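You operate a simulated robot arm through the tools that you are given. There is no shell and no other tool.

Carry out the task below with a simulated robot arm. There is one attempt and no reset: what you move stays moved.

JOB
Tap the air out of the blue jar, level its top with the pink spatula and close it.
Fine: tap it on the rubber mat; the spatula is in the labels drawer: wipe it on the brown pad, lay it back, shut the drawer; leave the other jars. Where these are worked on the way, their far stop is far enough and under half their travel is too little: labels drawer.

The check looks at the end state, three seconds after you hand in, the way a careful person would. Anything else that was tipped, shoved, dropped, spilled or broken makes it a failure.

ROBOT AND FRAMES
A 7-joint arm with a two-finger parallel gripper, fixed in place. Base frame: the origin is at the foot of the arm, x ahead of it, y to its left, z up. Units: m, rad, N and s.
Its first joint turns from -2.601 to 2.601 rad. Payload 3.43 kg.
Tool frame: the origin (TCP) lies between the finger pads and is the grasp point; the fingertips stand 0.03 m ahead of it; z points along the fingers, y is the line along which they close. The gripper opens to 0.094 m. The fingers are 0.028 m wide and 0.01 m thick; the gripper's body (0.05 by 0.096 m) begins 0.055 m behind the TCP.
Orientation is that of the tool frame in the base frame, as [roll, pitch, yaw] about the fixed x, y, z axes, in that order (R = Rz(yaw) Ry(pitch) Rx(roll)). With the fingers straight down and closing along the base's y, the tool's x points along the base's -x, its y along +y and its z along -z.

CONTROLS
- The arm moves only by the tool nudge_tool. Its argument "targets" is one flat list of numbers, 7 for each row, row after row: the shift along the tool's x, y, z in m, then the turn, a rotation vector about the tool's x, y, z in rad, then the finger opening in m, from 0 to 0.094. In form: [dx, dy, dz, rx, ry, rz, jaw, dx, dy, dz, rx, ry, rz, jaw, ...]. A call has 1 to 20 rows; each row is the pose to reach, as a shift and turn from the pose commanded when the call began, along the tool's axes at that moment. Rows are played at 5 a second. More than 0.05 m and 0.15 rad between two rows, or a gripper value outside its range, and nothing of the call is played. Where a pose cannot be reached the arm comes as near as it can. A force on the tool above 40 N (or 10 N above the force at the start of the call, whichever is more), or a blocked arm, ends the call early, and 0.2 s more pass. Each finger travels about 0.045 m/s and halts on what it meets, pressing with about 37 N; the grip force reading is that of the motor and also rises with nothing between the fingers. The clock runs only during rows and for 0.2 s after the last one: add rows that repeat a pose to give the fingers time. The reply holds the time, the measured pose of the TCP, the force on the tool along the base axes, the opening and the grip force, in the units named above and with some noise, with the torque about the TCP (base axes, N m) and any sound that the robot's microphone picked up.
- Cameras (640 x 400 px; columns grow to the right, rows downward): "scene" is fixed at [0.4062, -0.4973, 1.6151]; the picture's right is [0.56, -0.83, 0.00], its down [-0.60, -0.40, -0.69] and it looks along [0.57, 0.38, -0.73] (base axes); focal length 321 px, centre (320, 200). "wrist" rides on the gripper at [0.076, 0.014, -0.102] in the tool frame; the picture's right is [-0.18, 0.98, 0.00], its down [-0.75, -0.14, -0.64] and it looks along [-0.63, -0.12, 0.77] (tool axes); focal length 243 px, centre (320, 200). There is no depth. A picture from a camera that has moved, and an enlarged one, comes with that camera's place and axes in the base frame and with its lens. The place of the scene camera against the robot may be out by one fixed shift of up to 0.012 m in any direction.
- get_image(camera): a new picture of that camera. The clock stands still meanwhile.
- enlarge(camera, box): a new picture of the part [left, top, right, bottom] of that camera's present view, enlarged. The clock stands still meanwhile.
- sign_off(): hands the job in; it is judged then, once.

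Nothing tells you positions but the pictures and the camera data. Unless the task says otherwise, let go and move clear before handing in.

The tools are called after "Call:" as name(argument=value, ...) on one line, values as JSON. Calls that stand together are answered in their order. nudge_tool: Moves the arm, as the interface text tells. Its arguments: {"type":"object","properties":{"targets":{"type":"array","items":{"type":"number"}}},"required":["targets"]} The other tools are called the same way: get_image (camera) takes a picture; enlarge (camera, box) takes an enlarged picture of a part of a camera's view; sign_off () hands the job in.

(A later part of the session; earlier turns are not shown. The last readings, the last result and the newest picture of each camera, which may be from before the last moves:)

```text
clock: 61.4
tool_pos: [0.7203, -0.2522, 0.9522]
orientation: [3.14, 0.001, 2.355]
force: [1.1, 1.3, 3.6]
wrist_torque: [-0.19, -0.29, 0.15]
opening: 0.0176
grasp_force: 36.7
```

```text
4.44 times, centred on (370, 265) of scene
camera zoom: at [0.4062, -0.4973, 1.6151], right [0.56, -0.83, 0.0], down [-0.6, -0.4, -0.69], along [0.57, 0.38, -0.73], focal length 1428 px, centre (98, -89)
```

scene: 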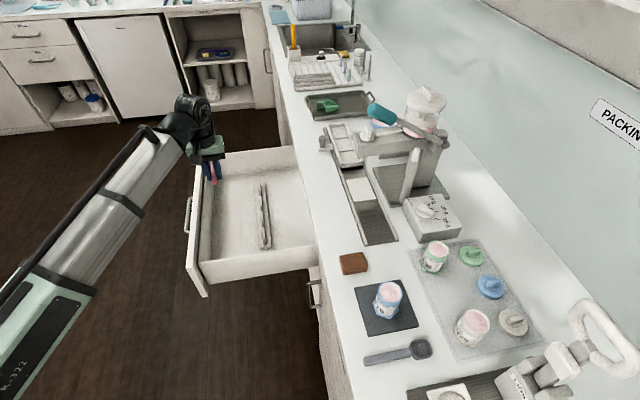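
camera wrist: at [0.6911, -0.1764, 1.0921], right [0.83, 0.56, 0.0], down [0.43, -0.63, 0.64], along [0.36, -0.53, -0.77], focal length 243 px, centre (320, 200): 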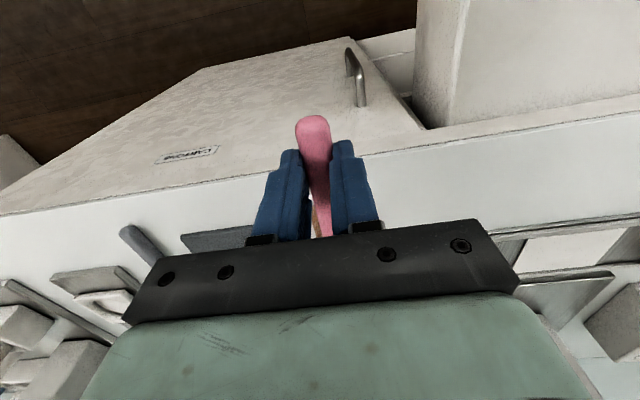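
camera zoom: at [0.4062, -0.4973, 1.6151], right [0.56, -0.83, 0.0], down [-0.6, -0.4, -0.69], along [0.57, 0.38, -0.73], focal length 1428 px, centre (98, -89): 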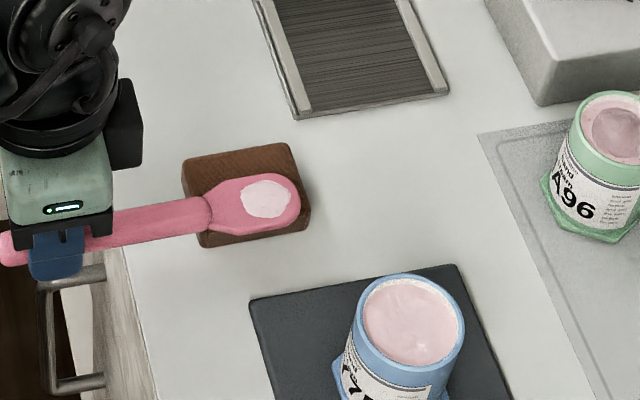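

The pad stays put. I'll continue with several back-and-forth strokes.

Call:
nudge_tool(targets=[0, 0.01, 0.0002, 0, 0, 0, 0, 0, 0.02, 0.0003, 0, 0, 0, 0, 0, 0.025, 0.0003, 0, 0, 0, 0, 0, 0.015, 0.0003, 0, 0, 0, 0, 0, 0.005, 0.0003, 0, 0, 0, 0, 0, -0.003, 0.0003, 0, 0, 0, 0, 0, 0.01, 0.0003, 0, 0, 0, 0, 0, 0.02, 0.0003, 0, 0, 0, 0])

Call:
enlarge(camera="scene", box=[320, 220, 420, 310])

```text
clock: 63.2
tool_pos: [0.7358, -0.2405, 0.9515]
orientation: [3.14, 0.0, 2.355]
force: [-0.3, -1.1, 3.3]
wrist_torque: [-0.31, -0.17, -0.16]
opening: 0.0176
grasp_force: 37.3
```

```text
4.44 times, centred on (370, 265) of scene
camera zoom: at [0.4062, -0.4973, 1.6151], right [0.56, -0.83, 0.0], down [-0.6, -0.4, -0.69], along [0.57, 0.38, -0.73], focal length 1428 px, centre (98, -89)
```

zoom: 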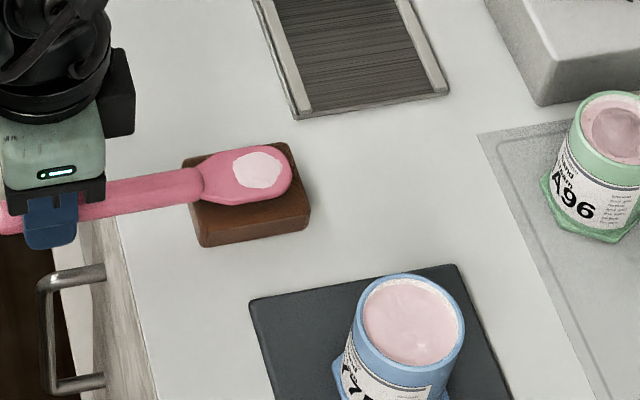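

The smear hasn't changed. I'll try strokes along the spatula's length with slightly more pressure.

Call:
nudge_tool(targets=[0, -0.005, 0.0004, 0, 0, 0, 0, 0.008, -0.008, 0.0005, 0, 0, 0, 0, 0.018, -0.008, 0.0005, 0, 0, 0, 0, 0.028, -0.008, 0.0005, 0, 0, 0, 0, 0.018, -0.008, 0.0005, 0, 0, 0, 0, 0.006, -0.008, 0.0005, 0, 0, 0, 0, -0.004, -0.008, 0.0005, 0, 0, 0, 0, 0.008, -0.008, 0.0005, 0, 0, 0, 0, 0.02, -0.008, 0.0005, 0, 0, 0, 0, 0.03, -0.008, 0.0005, 0, 0, 0, 0])

Call:
enlarge(camera="scene", box=[320, 220, 420, 310])

```text
clock: 65.4
tool_pos: [0.7074, -0.2242, 0.9519]
orientation: [3.14, 0.0, 2.357]
force: [0.0, 0.1, -0.5]
wrist_torque: [0.0, 0.01, 0.02]
opening: 0.0178
grasp_force: 37.0
```

```text
4.44 times, centred on (370, 265) of scene
camera zoom: at [0.4062, -0.4973, 1.6151], right [0.56, -0.83, 0.0], down [-0.6, -0.4, -0.69], along [0.57, 0.38, -0.73], focal length 1428 px, centre (98, -89)
```

zoom: 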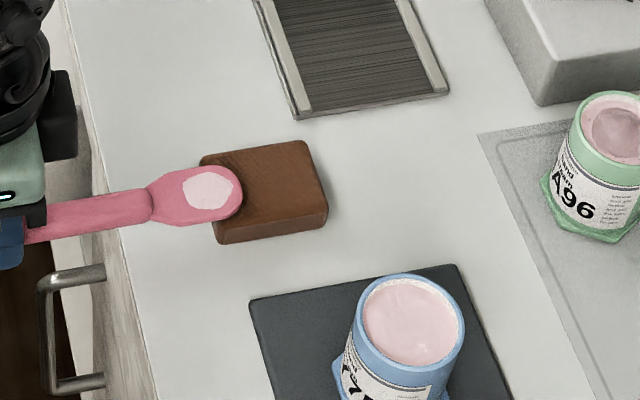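

The contact point was the thicker neck, not the blade, and it nudged the pad about 9 mm. I'll lift, tilt the blade tip down about 11°, and wipe with pulling strokes using the blade only.

Call:
nudge_tool(targets=[0, 0, -0.02, 0, 0, 0, 0, 0, 0, -0.045, 0, 0, 0, 0, -0.02, 0.002, -0.045, 0, 0.1, 0, 0, -0.047, 0.004, -0.045, 0, 0.2, 0, 0, -0.047, 0.004, -0.035, 0, 0.2, 0, 0])

Call:
enlarge(camera="scene", box=[320, 220, 420, 310])

```text
clock: 66.6
tool_pos: [0.7428, -0.2563, 0.9861]
orientation: [3.139, -0.201, 2.356]
force: [1.4, 0.2, 0.0]
wrist_torque: [0.02, -0.01, 0.03]
opening: 0.0176
grasp_force: 37.0
```

```text
4.44 times, centred on (370, 265) of scene
camera zoom: at [0.4062, -0.4973, 1.6151], right [0.56, -0.83, 0.0], down [-0.6, -0.4, -0.69], along [0.57, 0.38, -0.73], focal length 1428 px, centre (98, -89)
```

zoom: 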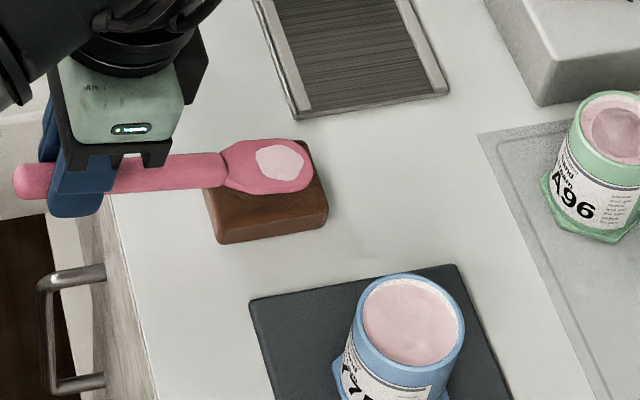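

Call:
nudge_tool(targets=[-0.001, 0, 0.0049, 0, 0, 0, 0, -0.0018, 0, 0.0088, 0, 0, 0, 0, -0.002, 0, 0.0098, 0, 0, 0, 0, -0.002, 0, 0.0098, 0, 0, 0, 0])

Call:
enlarge(camera="scene", box=[320, 220, 420, 310])

```text
clock: 67.6
tool_pos: [0.7436, -0.2547, 0.9777]
orientation: [3.14, -0.197, 2.358]
force: [0.0, 0.3, -0.6]
wrist_torque: [0.05, 0.01, 0.0]
opening: 0.0174
grasp_force: 37.1
```

```text
4.44 times, centred on (370, 265) of scene
camera zoom: at [0.4062, -0.4973, 1.6151], right [0.56, -0.83, 0.0], down [-0.6, -0.4, -0.69], along [0.57, 0.38, -0.73], focal length 1428 px, centre (98, -89)
```

zoom: 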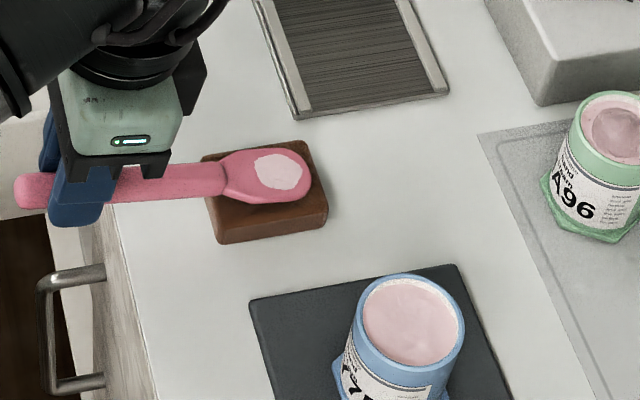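

Call:
nudge_tool(targets=[-0.0003, 0, 0.0015, 0, 0, 0, 0, -0.0006, 0, 0.003, 0, 0, 0, 0, -0.0006, 0, 0.003, 0, 0, 0, 0])

```text
clock: 68.4
tool_pos: [0.7444, -0.255, 0.9733]
orientation: [3.137, -0.198, 2.355]
force: [-0.3, 0.6, 2.4]
wrist_torque: [-0.24, -0.19, 0.0]
opening: 0.0178
grasp_force: 37.1
```

Now the blade itself touches (about 3 N). Pulling strokes toward the robot and side to side follow.

Call:
nudge_tool(targets=[0.0097, 0, 0.0022, 0, 0, 0, 0, 0.0195, 0, 0.0042, 0, 0, 0, 0, 0.0293, 0, 0.0062, 0, 0, 0, 0])

Call:
enlarge(camera="scene", box=[320, 220, 420, 310])

```text
clock: 69.2
tool_pos: [0.7232, -0.2341, 0.9729]
orientation: [3.139, -0.199, 2.357]
force: [0.5, -1.1, 1.8]
wrist_torque: [-0.23, -0.2, -0.04]
opening: 0.0177
grasp_force: 37.4
```

```text
4.44 times, centred on (370, 265) of scene
camera zoom: at [0.4062, -0.4973, 1.6151], right [0.56, -0.83, 0.0], down [-0.6, -0.4, -0.69], along [0.57, 0.38, -0.73], focal length 1428 px, centre (98, -89)
```

zoom: 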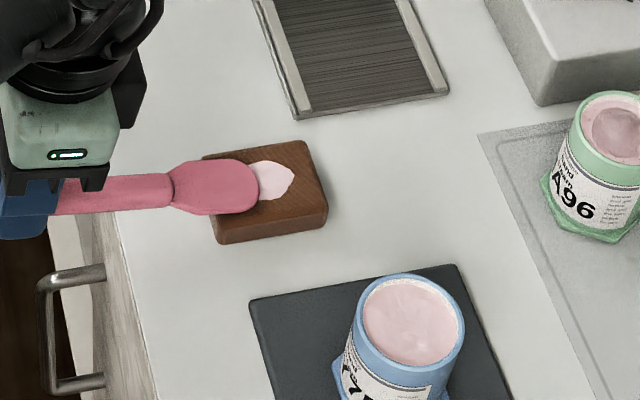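

The smear has transferred to the pad and the blade is clean. I'll lift, level the spatula, and return it to the drawer.

Call:
nudge_tool(targets=[0.004, 0, -0.0196, 0, 0, 0, 0, 0.01, 0, -0.049, 0, 0, 0, 0, 0.0159, 0, -0.078, 0, -0.1, 0, 0, 0.0159, 0, -0.078, 0, -0.199, 0, 0])

Call:
enlarge(camera="scene", box=[170, 120, 430, 310])

```text
clock: 70.2
tool_pos: [0.7229, -0.2348, 1.0521]
orientation: [3.14, 0.0, 2.356]
force: [0.2, 0.6, 0.3]
wrist_torque: [0.01, 0.05, -0.05]
opening: 0.0177
grasp_force: 37.1
out of reach, approached as far as the arm can: row 2
```

```text
2.11 times, centred on (300, 215) of scene
camera zoom: at [0.4062, -0.4973, 1.6151], right [0.56, -0.83, 0.0], down [-0.6, -0.4, -0.69], along [0.57, 0.38, -0.73], focal length 676 px, centre (362, 168)
```

zoom: 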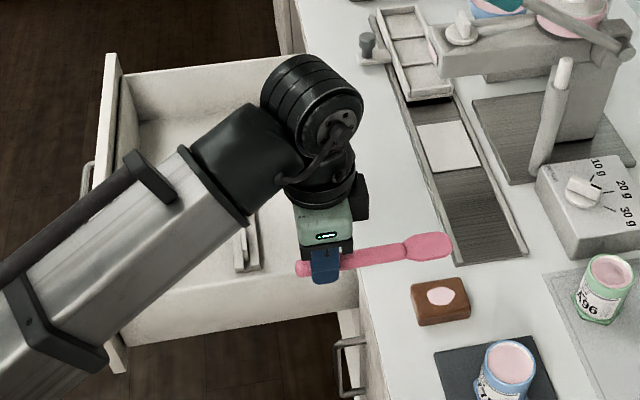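

Call:
nudge_tool(targets=[0.0153, 0.0253, 0.0023, 0, 0, -0.1243, 0, 0.0306, 0.0506, 0.0046, 0, 0, -0.2486, 0, 0.0459, 0.076, 0.0069, 0, 0, -0.3729, 0, 0.0612, 0.1013, 0.0092, 0, 0, -0.4972, 0, 0.0765, 0.1266, 0.0115, 0, 0, -0.6215, 0, 0.0918, 0.1519, 0.0138, 0, 0, -0.7458, 0, 0.1072, 0.1773, 0.0162, 0, 0, -0.8702, 0, 0.1225, 0.2026, 0.0185, 0, 0, -0.9945, 0, 0.1378, 0.2279, 0.0208, 0, 0, -1.1188, 0, 0.1531, 0.2532, 0.0231, 0, 0, -1.2431, 0, 0.1684, 0.2786, 0.0254, 0, 0, -1.3674, 0, 0.1837, 0.3039, 0.0277, 0, 0, -1.4917, 0, 0.199, 0.3292, 0.03, 0, 0, -1.616, 0])

Call:
get_image(camera="wrist")

Call:
enlarge(camera="scene", box=[130, 120, 330, 310])

```text
clock: 73.0
tool_pos: [0.8156, 0.1382, 1.0226]
orientation: [-3.142, 0.004, -2.31]
force: [0.2, -0.4, -0.7]
wrist_torque: [-0.02, 0.0, -0.02]
opening: 0.0178
grasp_force: 37.6
```

```text
taken
camera wrist: at [0.7534, 0.0914, 1.1269], right [-0.6, 0.8, 0.0], down [0.61, 0.46, 0.64], along [0.51, 0.39, -0.77], focal length 243 px, centre (320, 200)
```

wrist: 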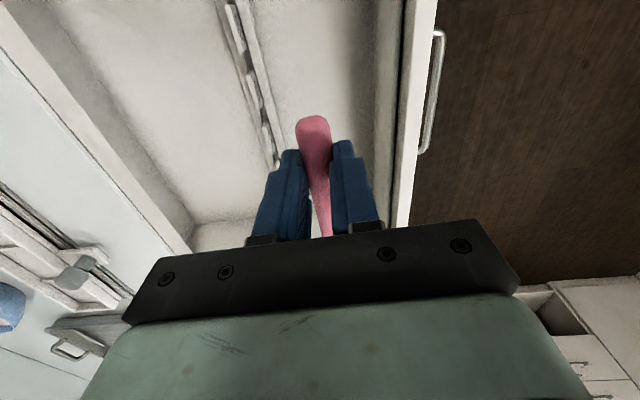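

```text
2.11 times, centred on (230, 215) of scene
camera zoom: at [0.4062, -0.4973, 1.6151], right [0.56, -0.83, 0.0], down [-0.6, -0.4, -0.69], along [0.57, 0.38, -0.73], focal length 676 px, centre (510, 168)
```

zoom: 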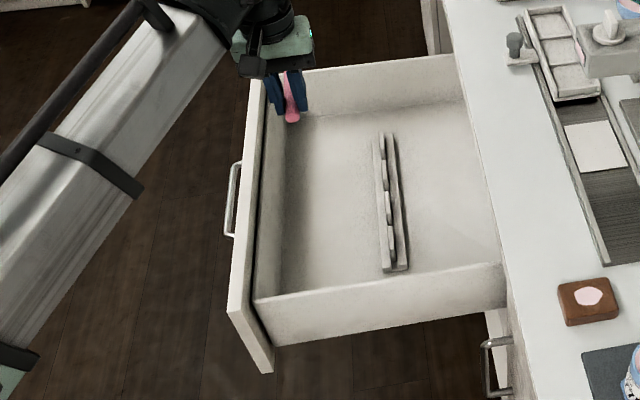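

Positioned above the spatula's original spot. Descending into the drawer, then creeping to the floor.

Call:
nudge_tool(targets=[0, 0, 0.045, 0, 0, 0, 0, 0, 0, 0.09, 0, 0, 0, 0, 0, 0, 0.135, 0, 0, 0, 0, 0, 0, 0.18, 0, 0, 0, 0, 0, 0, 0.22, 0, 0, 0, 0, 0, 0, 0.25, 0, 0, 0, 0, 0, 0, 0.264, 0, 0, 0, 0])

Call:
get_image(camera="wrist")

Call:
enlarge(camera="scene", box=[190, 140, 290, 260])

```text
clock: 74.6
tool_pos: [0.8167, 0.1411, 0.7597]
orientation: [3.141, 0.002, -2.311]
force: [-0.3, -0.4, -0.3]
wrist_torque: [0.04, 0.04, -0.06]
opening: 0.0176
grasp_force: 36.9
```

```text
taken
camera wrist: at [0.7533, 0.093, 0.8631], right [-0.6, 0.8, 0.0], down [0.61, 0.46, 0.64], along [0.51, 0.39, -0.77], focal length 243 px, centre (320, 200)
```

wrist: 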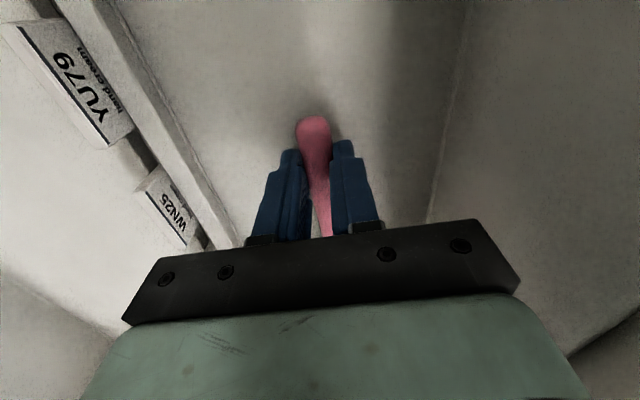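

```text
3.33 times, centred on (240, 200) of scene
camera zoom: at [0.4062, -0.4973, 1.6151], right [0.56, -0.83, 0.0], down [-0.6, -0.4, -0.69], along [0.57, 0.38, -0.73], focal length 1071 px, centre (587, 200)
```

zoom: 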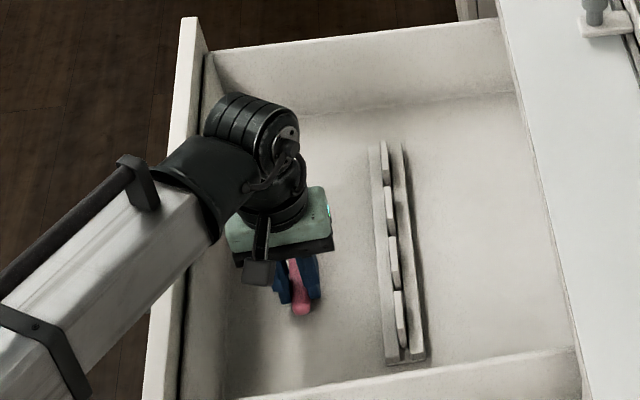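

Call:
nudge_tool(targets=[0, 0, 0.003, 0, 0, 0, 0, 0, 0, 0.006, 0, 0, 0, 0, 0, 0, 0.008, 0, 0, 0, 0, 0, 0, 0.008, 0, 0, 0, 0])

```text
clock: 75.6
tool_pos: [0.815, 0.1402, 0.7523]
orientation: [3.141, 0.002, -2.311]
force: [0.4, 0.5, -0.8]
wrist_torque: [-0.02, 0.0, 0.0]
opening: 0.0178
grasp_force: 37.1
```

Call:
nudge_tool(targets=[0, 0, 0.001, 0, 0, 0, 0, 0, 0, 0.002, 0, 0, 0, 0, 0, 0, 0.002, 0, 0, 0, 0])

```text
clock: 76.4
tool_pos: [0.8157, 0.1402, 0.7491]
orientation: [-3.141, 0.004, -2.311]
force: [-0.7, -1.5, 10.2]
wrist_torque: [-0.23, 0.24, -0.01]
opening: 0.0177
grasp_force: 36.9
```

Floor contact at 10 N. I'll open the fingers and rise straight up.

Call:
nudge_tool(targets=[0, 0, -0.001, 0, 0, 0, 0.02, 0, 0, -0.001, 0, 0, 0, 0.035, 0, 0, -0.001, 0, 0, 0, 0.05, 0, 0, -0.001, 0, 0, 0, 0.05, 0, 0, -0.02, 0, 0, 0, 0.05, 0, 0, -0.06, 0, 0, 0, 0.05, 0, 0, -0.105, 0, 0, 0, 0.05, 0, 0, -0.15, 0, 0, 0, 0.05, 0, 0, -0.195, 0, 0, 0, 0.05, 0, 0, -0.24, 0, 0, 0, 0.05])

Call:
get_image(camera="wrist")

Call:
enlarge(camera="scene", box=[130, 120, 330, 310])

```text
clock: 78.6
tool_pos: [0.8148, 0.1391, 0.9886]
orientation: [3.14, 0.003, -2.311]
force: [-0.4, -0.3, 0.0]
wrist_torque: [-0.02, -0.02, 0.04]
opening: 0.0499
grasp_force: 0.1
```

```text
taken
camera wrist: at [0.7528, 0.0921, 1.0924], right [-0.6, 0.8, 0.0], down [0.61, 0.46, 0.64], along [0.51, 0.39, -0.77], focal length 243 px, centre (320, 200)
```

wrist: 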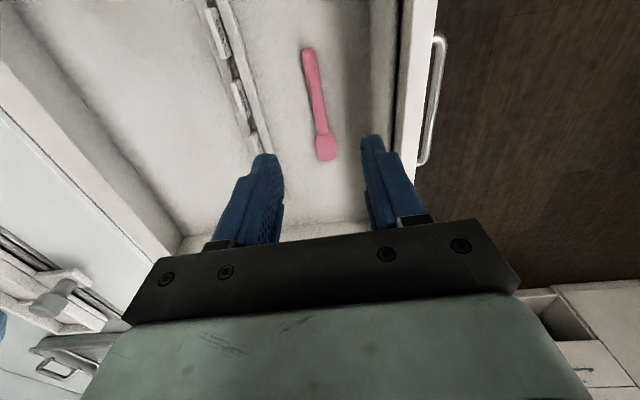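

```text
2.11 times, centred on (230, 215) of scene
camera zoom: at [0.4062, -0.4973, 1.6151], right [0.56, -0.83, 0.0], down [-0.6, -0.4, -0.69], along [0.57, 0.38, -0.73], focal length 676 px, centre (510, 168)
```

zoom: 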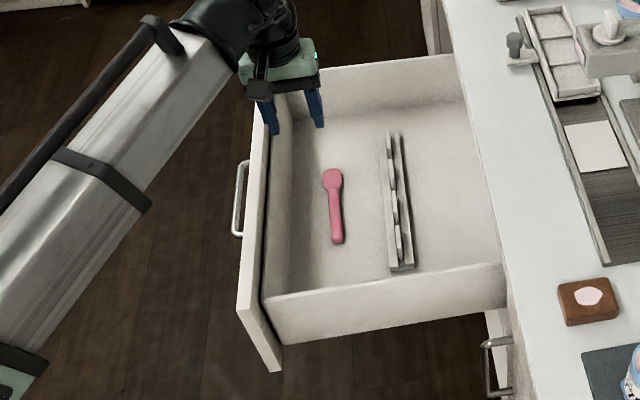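

The spatula lies clean in the drawer. Now I'll go around to the drawer's front with closed fingers to push it shut.

Call:
nudge_tool(targets=[-0.009, 0.043, 0.0017, 0, 0, 0.0077, 0.03, -0.0181, 0.0859, 0.0033, 0, 0, 0.0153, 0.02, -0.0271, 0.1289, 0.005, 0, 0, 0.023, 0.0, -0.0361, 0.1719, 0.0067, 0, 0, 0.0307, 0.0, -0.0452, 0.2148, 0.0083, 0, 0, 0.0383, 0.0, -0.0542, 0.2578, 0.01, 0, 0, 0.046, 0.0])

Call:
get_image(camera="scene")

```text
clock: 80.0
tool_pos: [0.661, 0.356, 0.9802]
orientation: [3.141, 0.001, -2.36]
force: [-0.4, -0.3, 0.3]
wrist_torque: [0.01, 0.04, 0.01]
opening: 0.0
grasp_force: 32.5
```

```text
taken
```

scene: 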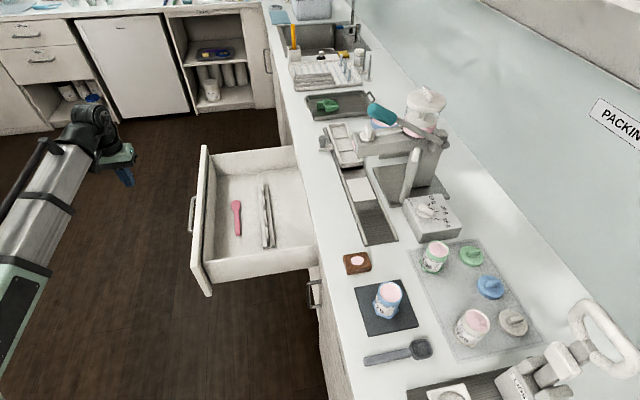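

Call:
nudge_tool(targets=[0, 0, 0.0167, 0.1456, 0, 0, 0, 0, 0, 0.0333, 0.2911, 0, 0, 0, 0, 0, 0.05, 0.4367, 0, 0, 0, 0, 0, 0.0667, 0.5822, 0, 0, 0, 0, 0, 0.0833, 0.7278, 0, 0, 0, 0, 0, 0.1, 0.8733, 0, 0, 0, 0, 0, 0.1167, 1.0189, 0, 0, 0, 0, 0, 0.1333, 1.1644, 0, 0, 0, 0, 0, 0.15, 1.31, 0, 0, 0])

Call:
get_image(camera="wrist")

Call:
enlarge(camera="scene", box=[80, 120, 330, 310])

```text
clock: 82.0
tool_pos: [0.6612, 0.3542, 0.8285]
orientation: [-1.828, 0.001, -2.357]
force: [0.3, 0.4, 0.3]
wrist_torque: [-0.03, 0.01, 0.0]
opening: 0.0
grasp_force: 32.9
```

```text
taken
camera wrist: at [0.5345, 0.3725, 0.8421], right [-0.05, 0.31, -0.95], down [0.12, 0.95, 0.3], along [0.99, -0.1, -0.08], focal length 243 px, centre (320, 200)
```

wrist: 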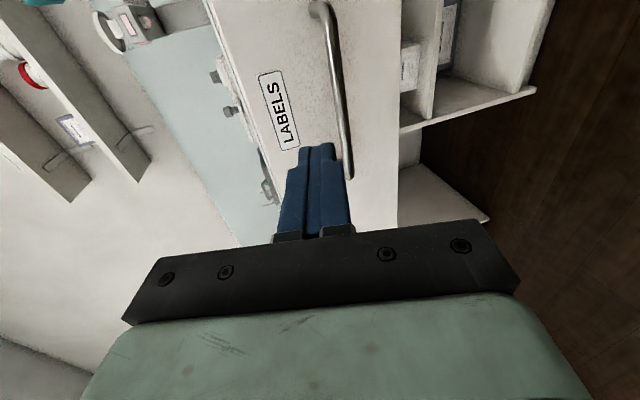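

```text
2.11 times, centred on (205, 215) of scene
camera zoom: at [0.4062, -0.4973, 1.6151], right [0.56, -0.83, 0.0], down [-0.6, -0.4, -0.69], along [0.57, 0.38, -0.73], focal length 676 px, centre (562, 168)
```

zoom: 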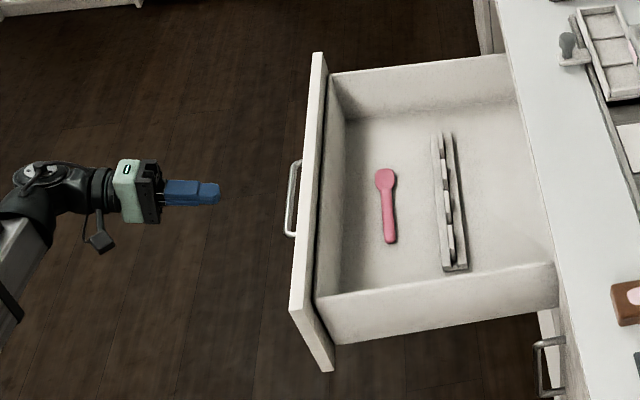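

I'll aim between the label plate and the bar, then push inward gently.

Call:
nudge_tool(targets=[0, 0.0153, 0.004, 0, 0, 0, 0, 0, 0.0051, 0.0427, 0, 0, 0, 0, 0, -0.0051, 0.0814, 0, 0, 0, 0, 0, -0.0089, 0.0959, 0, 0, 0, 0, 0, -0.0114, 0.1055, 0, 0, 0, 0, 0, -0.014, 0.1152, 0, 0, 0, 0, 0, -0.0165, 0.1249, 0, 0, 0, 0, 0, -0.019, 0.1346, 0, 0, 0, 0])

Call:
get_image(camera="wrist")

Call:
enlarge(camera="scene", box=[80, 120, 330, 310])

```text
clock: 83.8
tool_pos: [0.7574, 0.2588, 0.8134]
orientation: [-1.831, 0.002, -2.359]
force: [-0.1, -1.0, 0.5]
wrist_torque: [-0.01, 0.0, 0.0]
opening: 0.0
grasp_force: 32.8
```

```text
taken
camera wrist: at [0.6307, 0.2766, 0.8271], right [-0.05, 0.31, -0.95], down [0.12, 0.95, 0.3], along [0.99, -0.1, -0.08], focal length 243 px, centre (320, 200)
```

wrist: 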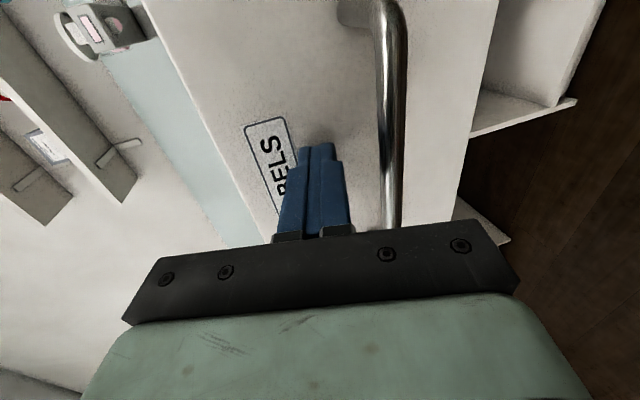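

```text
2.11 times, centred on (205, 215) of scene
camera zoom: at [0.4062, -0.4973, 1.6151], right [0.56, -0.83, 0.0], down [-0.6, -0.4, -0.69], along [0.57, 0.38, -0.73], focal length 676 px, centre (562, 168)
```

zoom: 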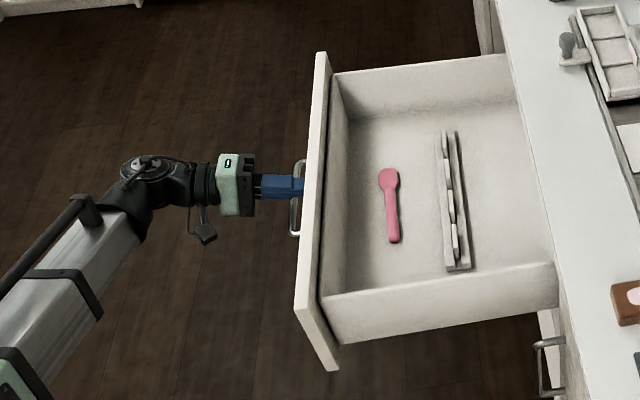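

The tips are on the front and it's moving. I'll push steadily in.

Call:
nudge_tool(targets=[0, -0.0051, 0.0193, 0, 0, 0, 0, 0, -0.0102, 0.0387, 0, 0, 0, 0, 0, -0.0153, 0.058, 0, 0, 0, 0, 0, -0.0204, 0.0774, 0, 0, 0, 0, 0, -0.0254, 0.0967, 0, 0, 0, 0, 0, -0.0305, 0.1161, 0, 0, 0, 0, 0, -0.0356, 0.1354, 0, 0, 0, 0, 0, -0.0407, 0.1547, 0, 0, 0, 0, 0, -0.0458, 0.1741, 0, 0, 0, 0, 0, -0.0509, 0.1934, 0, 0, 0, 0])

Call:
enlarge(camera="scene", box=[150, 120, 350, 310])

```text
clock: 86.0
tool_pos: [0.8992, 0.1153, 0.8117]
orientation: [-1.833, 0.001, -2.357]
force: [-0.4, 0.4, -0.4]
wrist_torque: [-0.02, -0.01, -0.02]
opening: 0.0
grasp_force: 33.1
```

```text
2.11 times, centred on (250, 215) of scene
camera zoom: at [0.4062, -0.4973, 1.6151], right [0.56, -0.83, 0.0], down [-0.6, -0.4, -0.69], along [0.57, 0.38, -0.73], focal length 676 px, centre (467, 168)
```

zoom: 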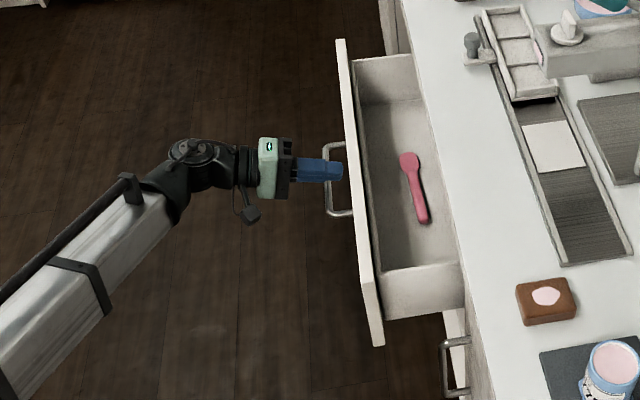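

Call:
nudge_tool(targets=[0, -0.0038, 0.0145, 0, 0, 0, 0, 0, -0.0076, 0.029, 0, 0, 0, 0, 0, -0.0114, 0.0435, 0, 0, 0, 0, 0, -0.0153, 0.058, 0, 0, 0, 0, 0, -0.0191, 0.0725, 0, 0, 0, 0, 0, -0.0229, 0.087, 0, 0, 0, 0, 0, -0.0267, 0.1015, 0, 0, 0, 0, 0, -0.0298, 0.1132, 0, 0, 0, 0, 0, -0.0324, 0.1229, 0, 0, 0, 0, 0, -0.0344, 0.1306, 0, 0, 0, 0, 0, -0.0369, 0.1403, 0, 0, 0, 0])

Call:
enlarge(camera="scene", box=[200, 120, 360, 270])

```text
clock: 88.4
tool_pos: [1.0016, 0.0141, 0.8123]
orientation: [-1.833, 0.001, -2.358]
force: [0.2, 0.3, 0.3]
wrist_torque: [0.02, -0.03, 0.01]
opening: 0.0
grasp_force: 32.8
```

```text
2.67 times, centred on (280, 195) of scene
camera zoom: at [0.4062, -0.4973, 1.6151], right [0.56, -0.83, 0.0], down [-0.6, -0.4, -0.69], along [0.57, 0.38, -0.73], focal length 857 px, centre (427, 213)
```

zoom: 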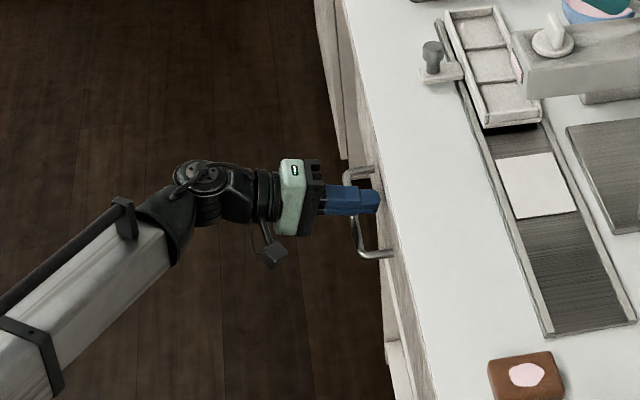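

The drawer looks shut. I'll press on until I feel its closed stop to be sure.

Call:
nudge_tool(targets=[0, -0.001, 0.0039, 0, 0, 0, 0, 0, -0.002, 0.0077, 0, 0, 0, 0, 0, -0.003, 0.0116, 0, 0, 0, 0, 0, -0.0036, 0.0135, 0, 0, 0, 0])

Call:
get_image(camera="wrist")

Call:
enlarge(camera="scene", box=[260, 130, 360, 300])

```text
clock: 89.1
tool_pos: [1.0037, 0.0098, 0.8128]
orientation: [-1.834, 0.003, -2.354]
force: [-8.4, 8.2, 3.6]
wrist_torque: [-0.09, -0.09, -0.01]
opening: 0.0
grasp_force: 33.1
stopped in row 3: the force on the tool passed its limit at 47 N (the readings are from after the stop); the commanded pose is now the measured one
```

```text
taken
camera wrist: at [0.8772, 0.0282, 0.8253], right [-0.05, 0.31, -0.95], down [0.12, 0.94, 0.31], along [0.99, -0.1, -0.08], focal length 243 px, centre (320, 200)
```

wrist: 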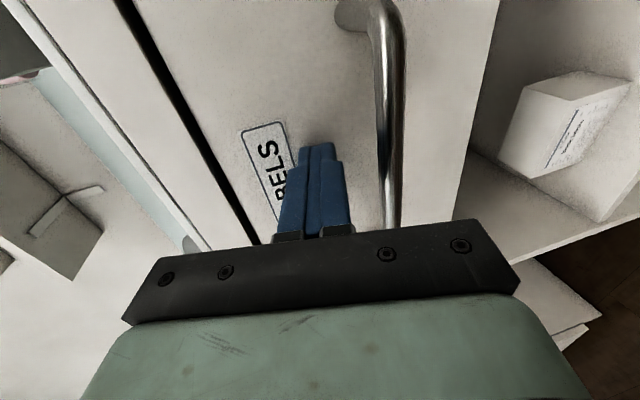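

```text
2.35 times, centred on (310, 215) of scene
camera zoom: at [0.4062, -0.4973, 1.6151], right [0.56, -0.83, 0.0], down [-0.6, -0.4, -0.69], along [0.57, 0.38, -0.73], focal length 756 px, centre (344, 165)
```

zoom: 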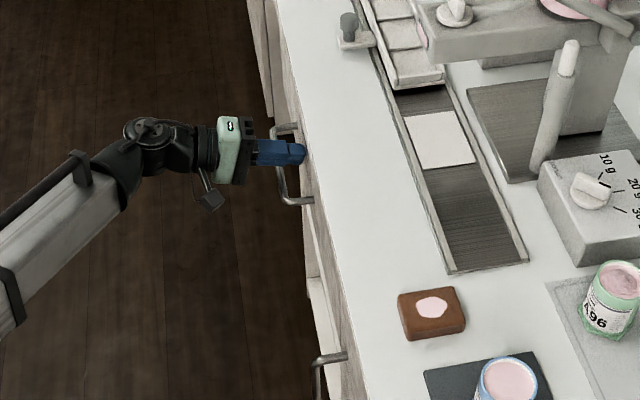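

The drawer is fully shut (stop felt). I'll back off, rise, level the hand and head back toward the jars for the blue lid.

Call:
nudge_tool(targets=[0, 0.0104, -0.0386, 0, 0, 0, 0, 0, 0.0208, -0.0772, 0, 0, 0, 0, 0, -0.0003, -0.114, -0.13, 0, 0, 0, 0, -0.0364, -0.1341, -0.26, 0, 0, 0.02, 0, -0.0798, -0.1458, -0.39, 0, 0, 0.03, 0, -0.1233, -0.1575, -0.52, 0, 0, 0.04, 0, -0.1619, -0.168, -0.65, 0, 0, 0.05, 0.04, -0.1764, -0.1719, -0.78, 0, 0, 0.05, 0.08, -0.179, -0.1622, -0.91, 0, 0, 0.05, 0.12, -0.1816, -0.1526, -1.04, 0, 0, 0.05, 0.16, -0.1842, -0.1429, -1.17, 0, 0, 0.05, 0.2, -0.1868, -0.1332, -1.3076, 0, 0, 0.05])

Call:
get_image(camera="scene")

```text
clock: 91.7
tool_pos: [0.8065, -0.0757, 1.0247]
orientation: [3.139, 0.004, -2.354]
force: [0.1, 0.0, 0.2]
wrist_torque: [0.01, 0.01, 0.0]
opening: 0.05
grasp_force: 0.1
```

```text
taken
```

scene: 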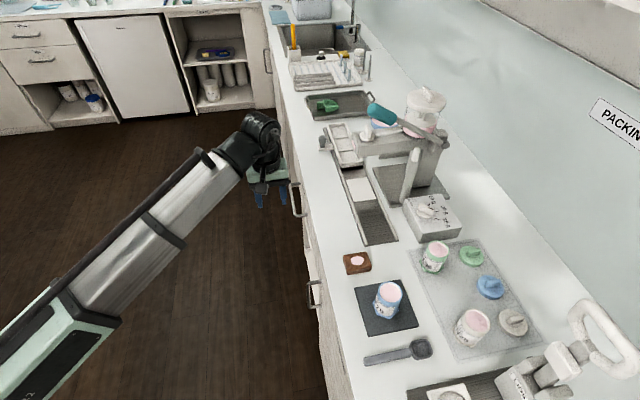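

Call:
nudge_tool(targets=[0.0244, -0.0147, -0.0013, 0, 0, 0.1309, 0.05, 0.0488, -0.0293, -0.0025, 0, 0, 0.2618, 0.05, 0.0733, -0.044, -0.0038, 0, 0, 0.3927, 0.05, 0.0977, -0.0587, -0.005, 0, 0, 0.5236, 0.05, 0.1221, -0.0733, -0.0063, 0, 0, 0.6545, 0.05, 0.1465, -0.088, -0.0075, 0, 0, 0.7854, 0.05, 0.1709, -0.1027, -0.0088, 0, 0, 0.9163, 0.05, 0.1953, -0.1173, -0.01, 0, 0, 1.0472, 0.05, 0.2198, -0.132, -0.0113, 0, 0, 1.1781, 0.05, 0.2442, -0.1467, -0.0125, 0, 0, 1.309, 0.05, 0.2686, -0.1613, -0.0138, 0, 0, 1.4399, 0.05, 0.293, -0.176, -0.015, 0, 0, 1.5668, 0.05])

Call:
get_image(camera="wrist")

```text
clock: 94.3
tool_pos: [0.7248, -0.4078, 1.0408]
orientation: [3.138, -0.002, 2.357]
force: [0.0, 0.0, 1.0]
wrist_torque: [0.0, 0.0, -0.02]
opening: 0.0503
grasp_force: 0.1
```

```text
taken
camera wrist: at [0.68, -0.3452, 1.1435], right [0.82, 0.57, 0.0], down [0.43, -0.63, 0.64], along [0.36, -0.53, -0.77], focal length 243 px, centre (320, 200)
```

wrist: 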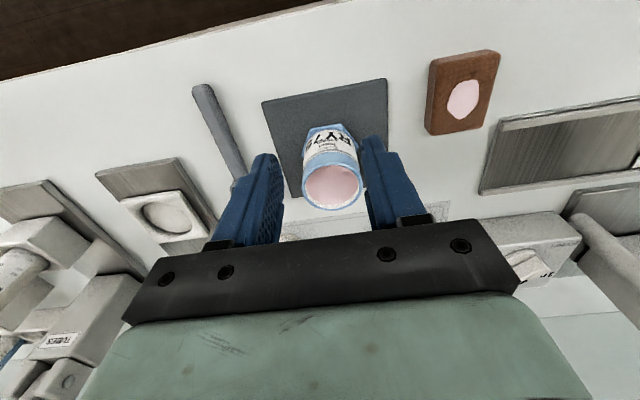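

The levelled jar looks good. Now tilting 45° and reaching forward toward the blue lid.

Call:
nudge_tool(targets=[-0.0352, 0, -0.005, 0, -0.1309, 0, 0.05, -0.0703, 0, -0.01, 0, -0.2618, 0, 0.05, -0.1055, 0, -0.01, 0, -0.3927, 0, 0.05, -0.1407, 0, -0.01, 0, -0.5236, 0, 0.05, -0.1758, 0, 0.0, 0, -0.6545, 0, 0.05, -0.211, 0, 0.01, 0, -0.7854, 0, 0.05])

Call:
get_image(camera="wrist")

Call:
get_image(camera="scene")

```text
clock: 95.7
tool_pos: [0.8746, -0.5555, 1.0292]
orientation: [3.135, 0.787, 2.355]
force: [-0.3, -0.2, 0.2]
wrist_torque: [0.0, 0.0, 0.01]
opening: 0.0498
grasp_force: 0.2
```

```text
taken
camera wrist: at [0.7933, -0.458, 1.0494], right [0.78, 0.61, 0.13], down [-0.05, -0.16, 0.99], along [0.62, -0.78, -0.1], focal length 243 px, centre (320, 200)
```

wrist: 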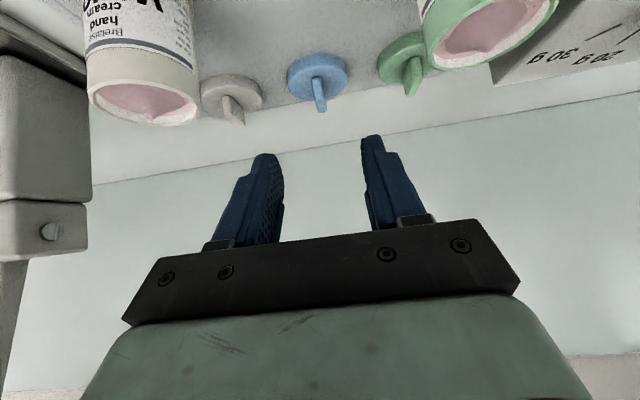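

```text
taken
```

scene: 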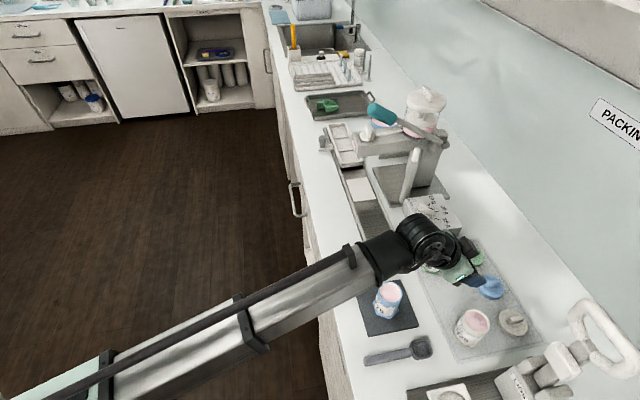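

Call:
enlarge(camera="wrist", box=[200, 20, 440, 170])

Call:
enlarge(camera="scene", box=[440, 240, 540, 320])

```text
2.67 times, centred on (320, 95) of wrist
camera zoom: at [0.7933, -0.458, 1.0494], right [0.78, 0.61, 0.13], down [-0.05, -0.16, 0.99], along [0.62, -0.78, -0.1], focal length 647 px, centre (320, 480)
```

zoom: 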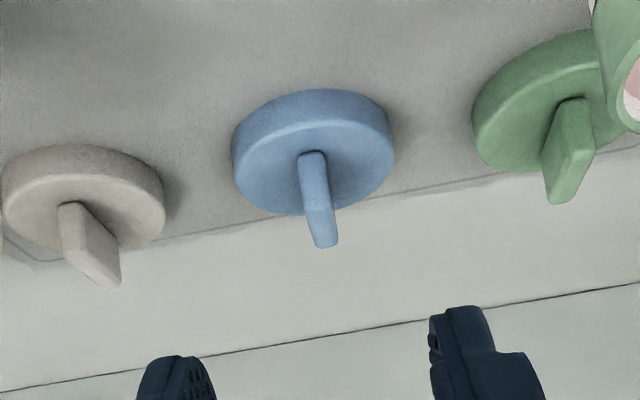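

```text
5.00 times, centred on (490, 280) of scene
camera zoom: at [0.4062, -0.4973, 1.6151], right [0.56, -0.83, 0.0], down [-0.6, -0.4, -0.69], along [0.57, 0.38, -0.73], focal length 1607 px, centre (-530, -200)
```

zoom: 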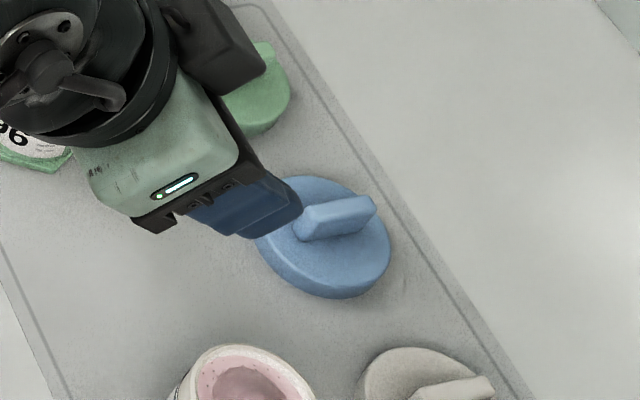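

The lid's grip bar is aligned with my approach, about 0.15 m ahead. I'll advance most of the way and recheck.

Call:
nudge_tool(targets=[-0.0015, -0.0002, 0.03, 0, 0, 0, 0.04, -0.003, -0.0004, 0.06, 0, 0, 0, 0.04, -0.004, -0.0005, 0.09, 0, 0, 0, 0.04])

Call:
enlarge(camera="wrist", box=[200, 50, 440, 240])

Call:
enlarge(camera="scene", box=[440, 240, 540, 320])

```text
clock: 96.5
tool_pos: [0.9221, -0.6031, 0.967]
orientation: [3.136, 0.783, 2.356]
force: [0.2, 0.2, 0.7]
wrist_torque: [0.01, 0.01, 0.04]
opening: 0.0401
grasp_force: 0.0
```

```text
2.11 times, centred on (320, 145) of wrist
camera zoom: at [0.8409, -0.505, 0.988], right [0.78, 0.61, 0.13], down [-0.04, -0.16, 0.99], along [0.62, -0.78, -0.1], focal length 511 px, centre (320, 316)
```

zoom: 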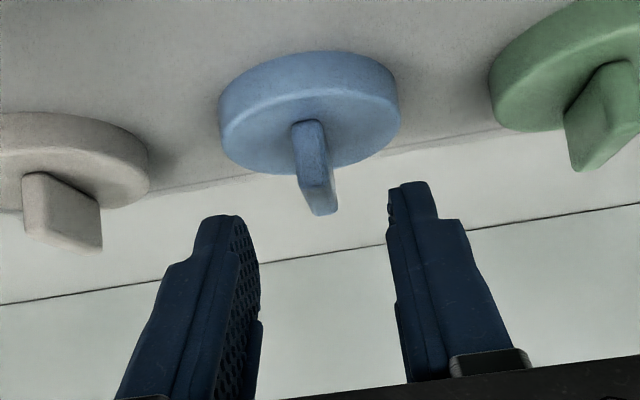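

```text
5.00 times, centred on (490, 280) of scene
camera zoom: at [0.4062, -0.4973, 1.6151], right [0.56, -0.83, 0.0], down [-0.6, -0.4, -0.69], along [0.57, 0.38, -0.73], focal length 1607 px, centre (-530, -200)
```

zoom: 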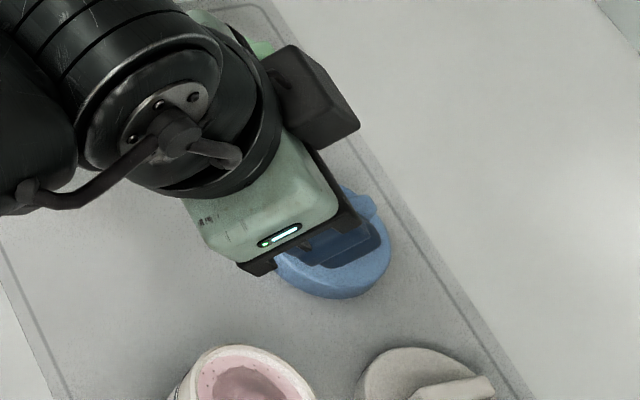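

Call:
nudge_tool(targets=[-0.0003, 0.0005, 0.01, 0, 0, 0, 0.04, -0.0006, 0.0008, 0.02, 0, 0, 0, 0.04, -0.0008, 0.0008, 0.024, 0, 0, 0, 0.04])

Call:
enlarge(camera="wrist", box=[220, 60, 420, 240])

```text
clock: 97.3
tool_pos: [0.9336, -0.6153, 0.9522]
orientation: [3.137, 0.785, 2.357]
force: [-0.9, 0.0, -0.4]
wrist_torque: [-0.02, -0.04, 0.0]
opening: 0.0401
grasp_force: 0.0
```

```text
2.22 times, centred on (320, 150) of wrist
camera zoom: at [0.8537, -0.5169, 0.9712], right [0.78, 0.61, 0.13], down [-0.05, -0.16, 0.99], along [0.62, -0.78, -0.1], focal length 539 px, centre (320, 311)
```

zoom: 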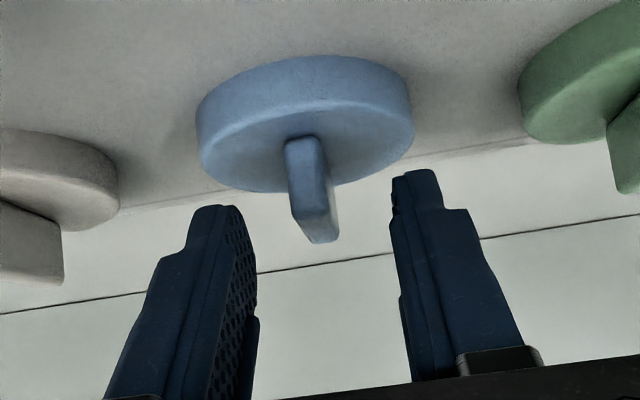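

The bar is entering between the fingertips. I'll lower about 5 mm more, watching force, then close.

Call:
nudge_tool(targets=[0.0014, 0, 0.0014, 0, 0, 0, 0.04, 0.0028, 0, 0.0028, 0, 0, 0, 0.04, 0.0036, 0, 0.0036, 0, 0, 0, 0.04])

Call:
enlarge(camera="wrist", box=[220, 60, 420, 240])

```text
clock: 98.1
tool_pos: [0.9351, -0.6144, 0.947]
orientation: [3.136, 0.784, 2.356]
force: [0.0, -0.4, 0.4]
wrist_torque: [0.02, 0.01, 0.0]
opening: 0.04
grasp_force: 0.1
```

```text
2.22 times, centred on (320, 150) of wrist
camera zoom: at [0.8536, -0.5168, 0.9664], right [0.78, 0.61, 0.13], down [-0.04, -0.16, 0.99], along [0.62, -0.78, -0.1], focal length 539 px, centre (320, 311)
```

zoom: 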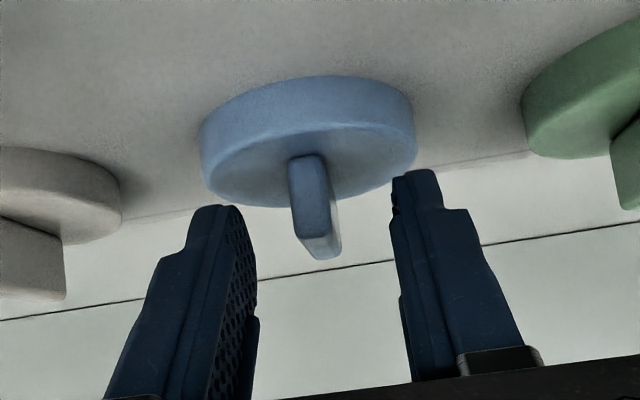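

Call:
nudge_tool(targets=[0, 0, 0, 0, 0, 0, 0.03, 0, 0, 0, 0, 0, 0, 0.02, 0, 0, 0, 0, 0, 0, 0.01, 0, 0, 0, 0, 0, 0, 0.0, 0, 0, 0, 0, 0, 0, 0.0, 0, 0, 0, 0, 0, 0, 0.0])

Call:
enlarge(camera="wrist", box=[220, 60, 420, 240])

```text
clock: 99.5
tool_pos: [0.9355, -0.6146, 0.9461]
orientation: [3.136, 0.785, 2.358]
force: [0.2, 0.1, 0.4]
wrist_torque: [-0.04, 0.0, 0.03]
opening: 0.0084
grasp_force: 37.1
```

```text
2.22 times, centred on (320, 150) of wrist
camera zoom: at [0.8535, -0.5169, 0.9664], right [0.78, 0.61, 0.13], down [-0.04, -0.16, 0.99], along [0.62, -0.78, -0.1], focal length 539 px, centre (320, 311)
```

zoom: 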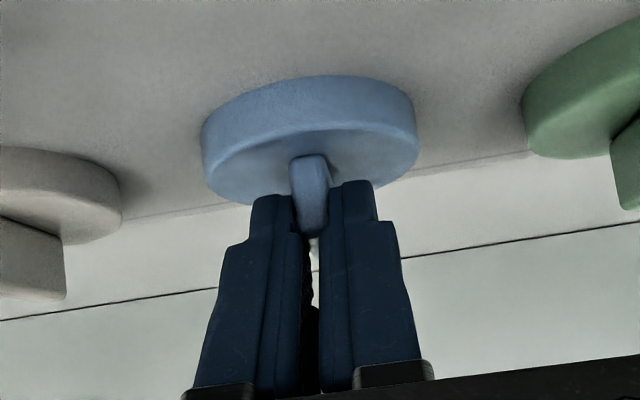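

The lid is gripped by its bar (8.4 mm). Lifting it straight up.

Call:
nudge_tool(targets=[-0.0071, 0, -0.0071, 0, 0, 0, 0, -0.0212, 0, -0.0212, 0, 0, 0, 0, -0.0424, 0, -0.0424, 0, 0, 0, 0, -0.0636, 0, -0.0636, 0, 0, 0, 0, -0.0636, 0, -0.0636, 0, 0, 0, 0])

Call:
get_image(camera="wrist")

Call:
enlarge(camera="scene", box=[400, 220, 540, 330])

```text
clock: 100.7
tool_pos: [0.9346, -0.6155, 1.0365]
orientation: [3.135, 0.784, 2.357]
force: [-0.5, 0.3, -0.4]
wrist_torque: [0.01, -0.01, -0.01]
opening: 0.0082
grasp_force: 36.8
```

```text
taken
camera wrist: at [0.8539, -0.5174, 1.0565], right [0.78, 0.61, 0.13], down [-0.04, -0.16, 0.99], along [0.62, -0.78, -0.1], focal length 243 px, centre (320, 200)
```

wrist: 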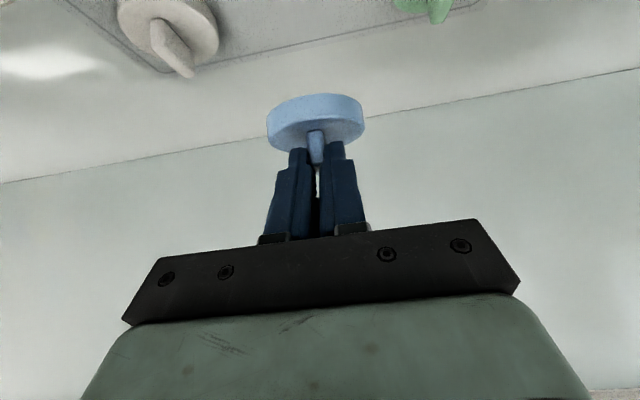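

```text
3.64 times, centred on (470, 275) of scene
camera zoom: at [0.4062, -0.4973, 1.6151], right [0.56, -0.83, 0.0], down [-0.6, -0.4, -0.69], along [0.57, 0.38, -0.73], focal length 1168 px, centre (-226, -73)
```

zoom: 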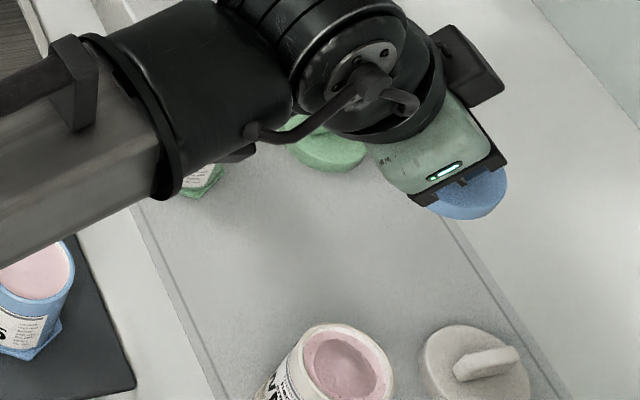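

Call:
enlarge(camera="wrist", box=[240, 75, 400, 175])

```text
4.00 times, centred on (320, 125) of wrist
camera zoom: at [0.8539, -0.5174, 1.0565], right [0.78, 0.61, 0.13], down [-0.04, -0.16, 0.99], along [0.62, -0.78, -0.1], focal length 970 px, centre (320, 500)
```

zoom: 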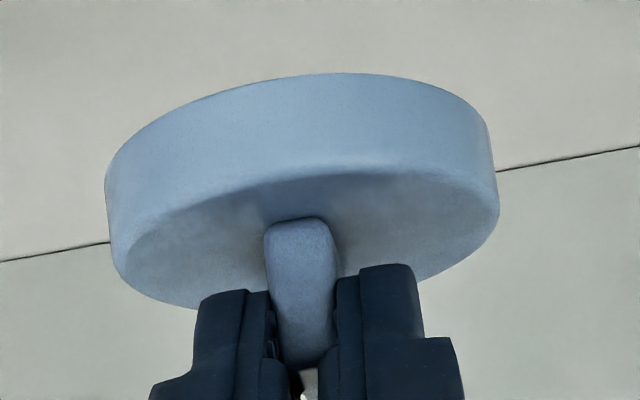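

The lid is held flat and centred in the fingers, and its centre sits about 1.2 cm ahead of the TCP. I'll carry it back over the jar at (a 0.225, b 0.850) and stop above the rim.

Call:
nudge_tool(targets=[0.0234, -0.0002, -0.0375, 0, 0, 0, 0, 0.0468, -0.0004, -0.0751, 0, 0, 0, 0, 0.0773, -0.0006, -0.1056, 0, 0, 0, 0, 0.1078, -0.0008, -0.136, 0, 0, 0, 0, 0.1382, -0.001, -0.1665, 0, 0, 0, 0, 0.1687, -0.0011, -0.197, 0, 0, 0, 0, 0.1687, -0.0011, -0.197, 0, 0, 0, 0])

Call:
get_image(camera="wrist")

Call:
enlarge(camera="scene", box=[340, 240, 440, 320])

```text
clock: 102.3
tool_pos: [0.7494, -0.4343, 1.0571]
orientation: [3.137, 0.785, 2.356]
force: [0.2, -0.2, 0.3]
wrist_torque: [0.03, 0.01, 0.0]
opening: 0.0081
grasp_force: 36.9
```

```text
taken
camera wrist: at [0.6697, -0.3367, 1.0764], right [0.78, 0.61, 0.13], down [-0.04, -0.16, 0.99], along [0.62, -0.78, -0.1], focal length 243 px, centre (320, 200)
```

wrist: 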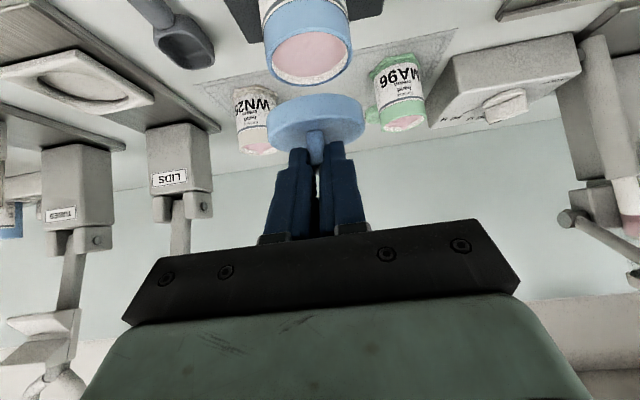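

```text
5.00 times, centred on (390, 280) of scene
camera zoom: at [0.4062, -0.4973, 1.6151], right [0.56, -0.83, 0.0], down [-0.6, -0.4, -0.69], along [0.57, 0.38, -0.73], focal length 1607 px, centre (-30, -200)
```

zoom: 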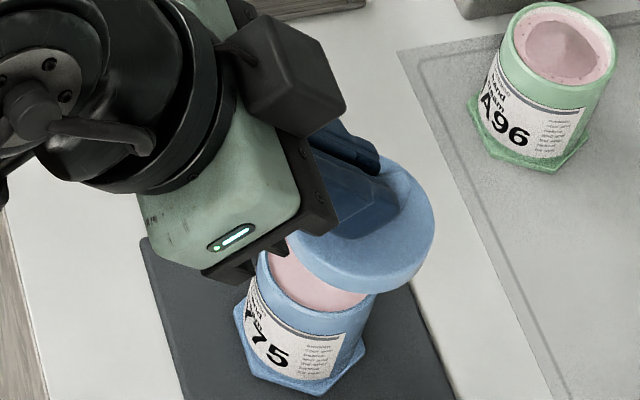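

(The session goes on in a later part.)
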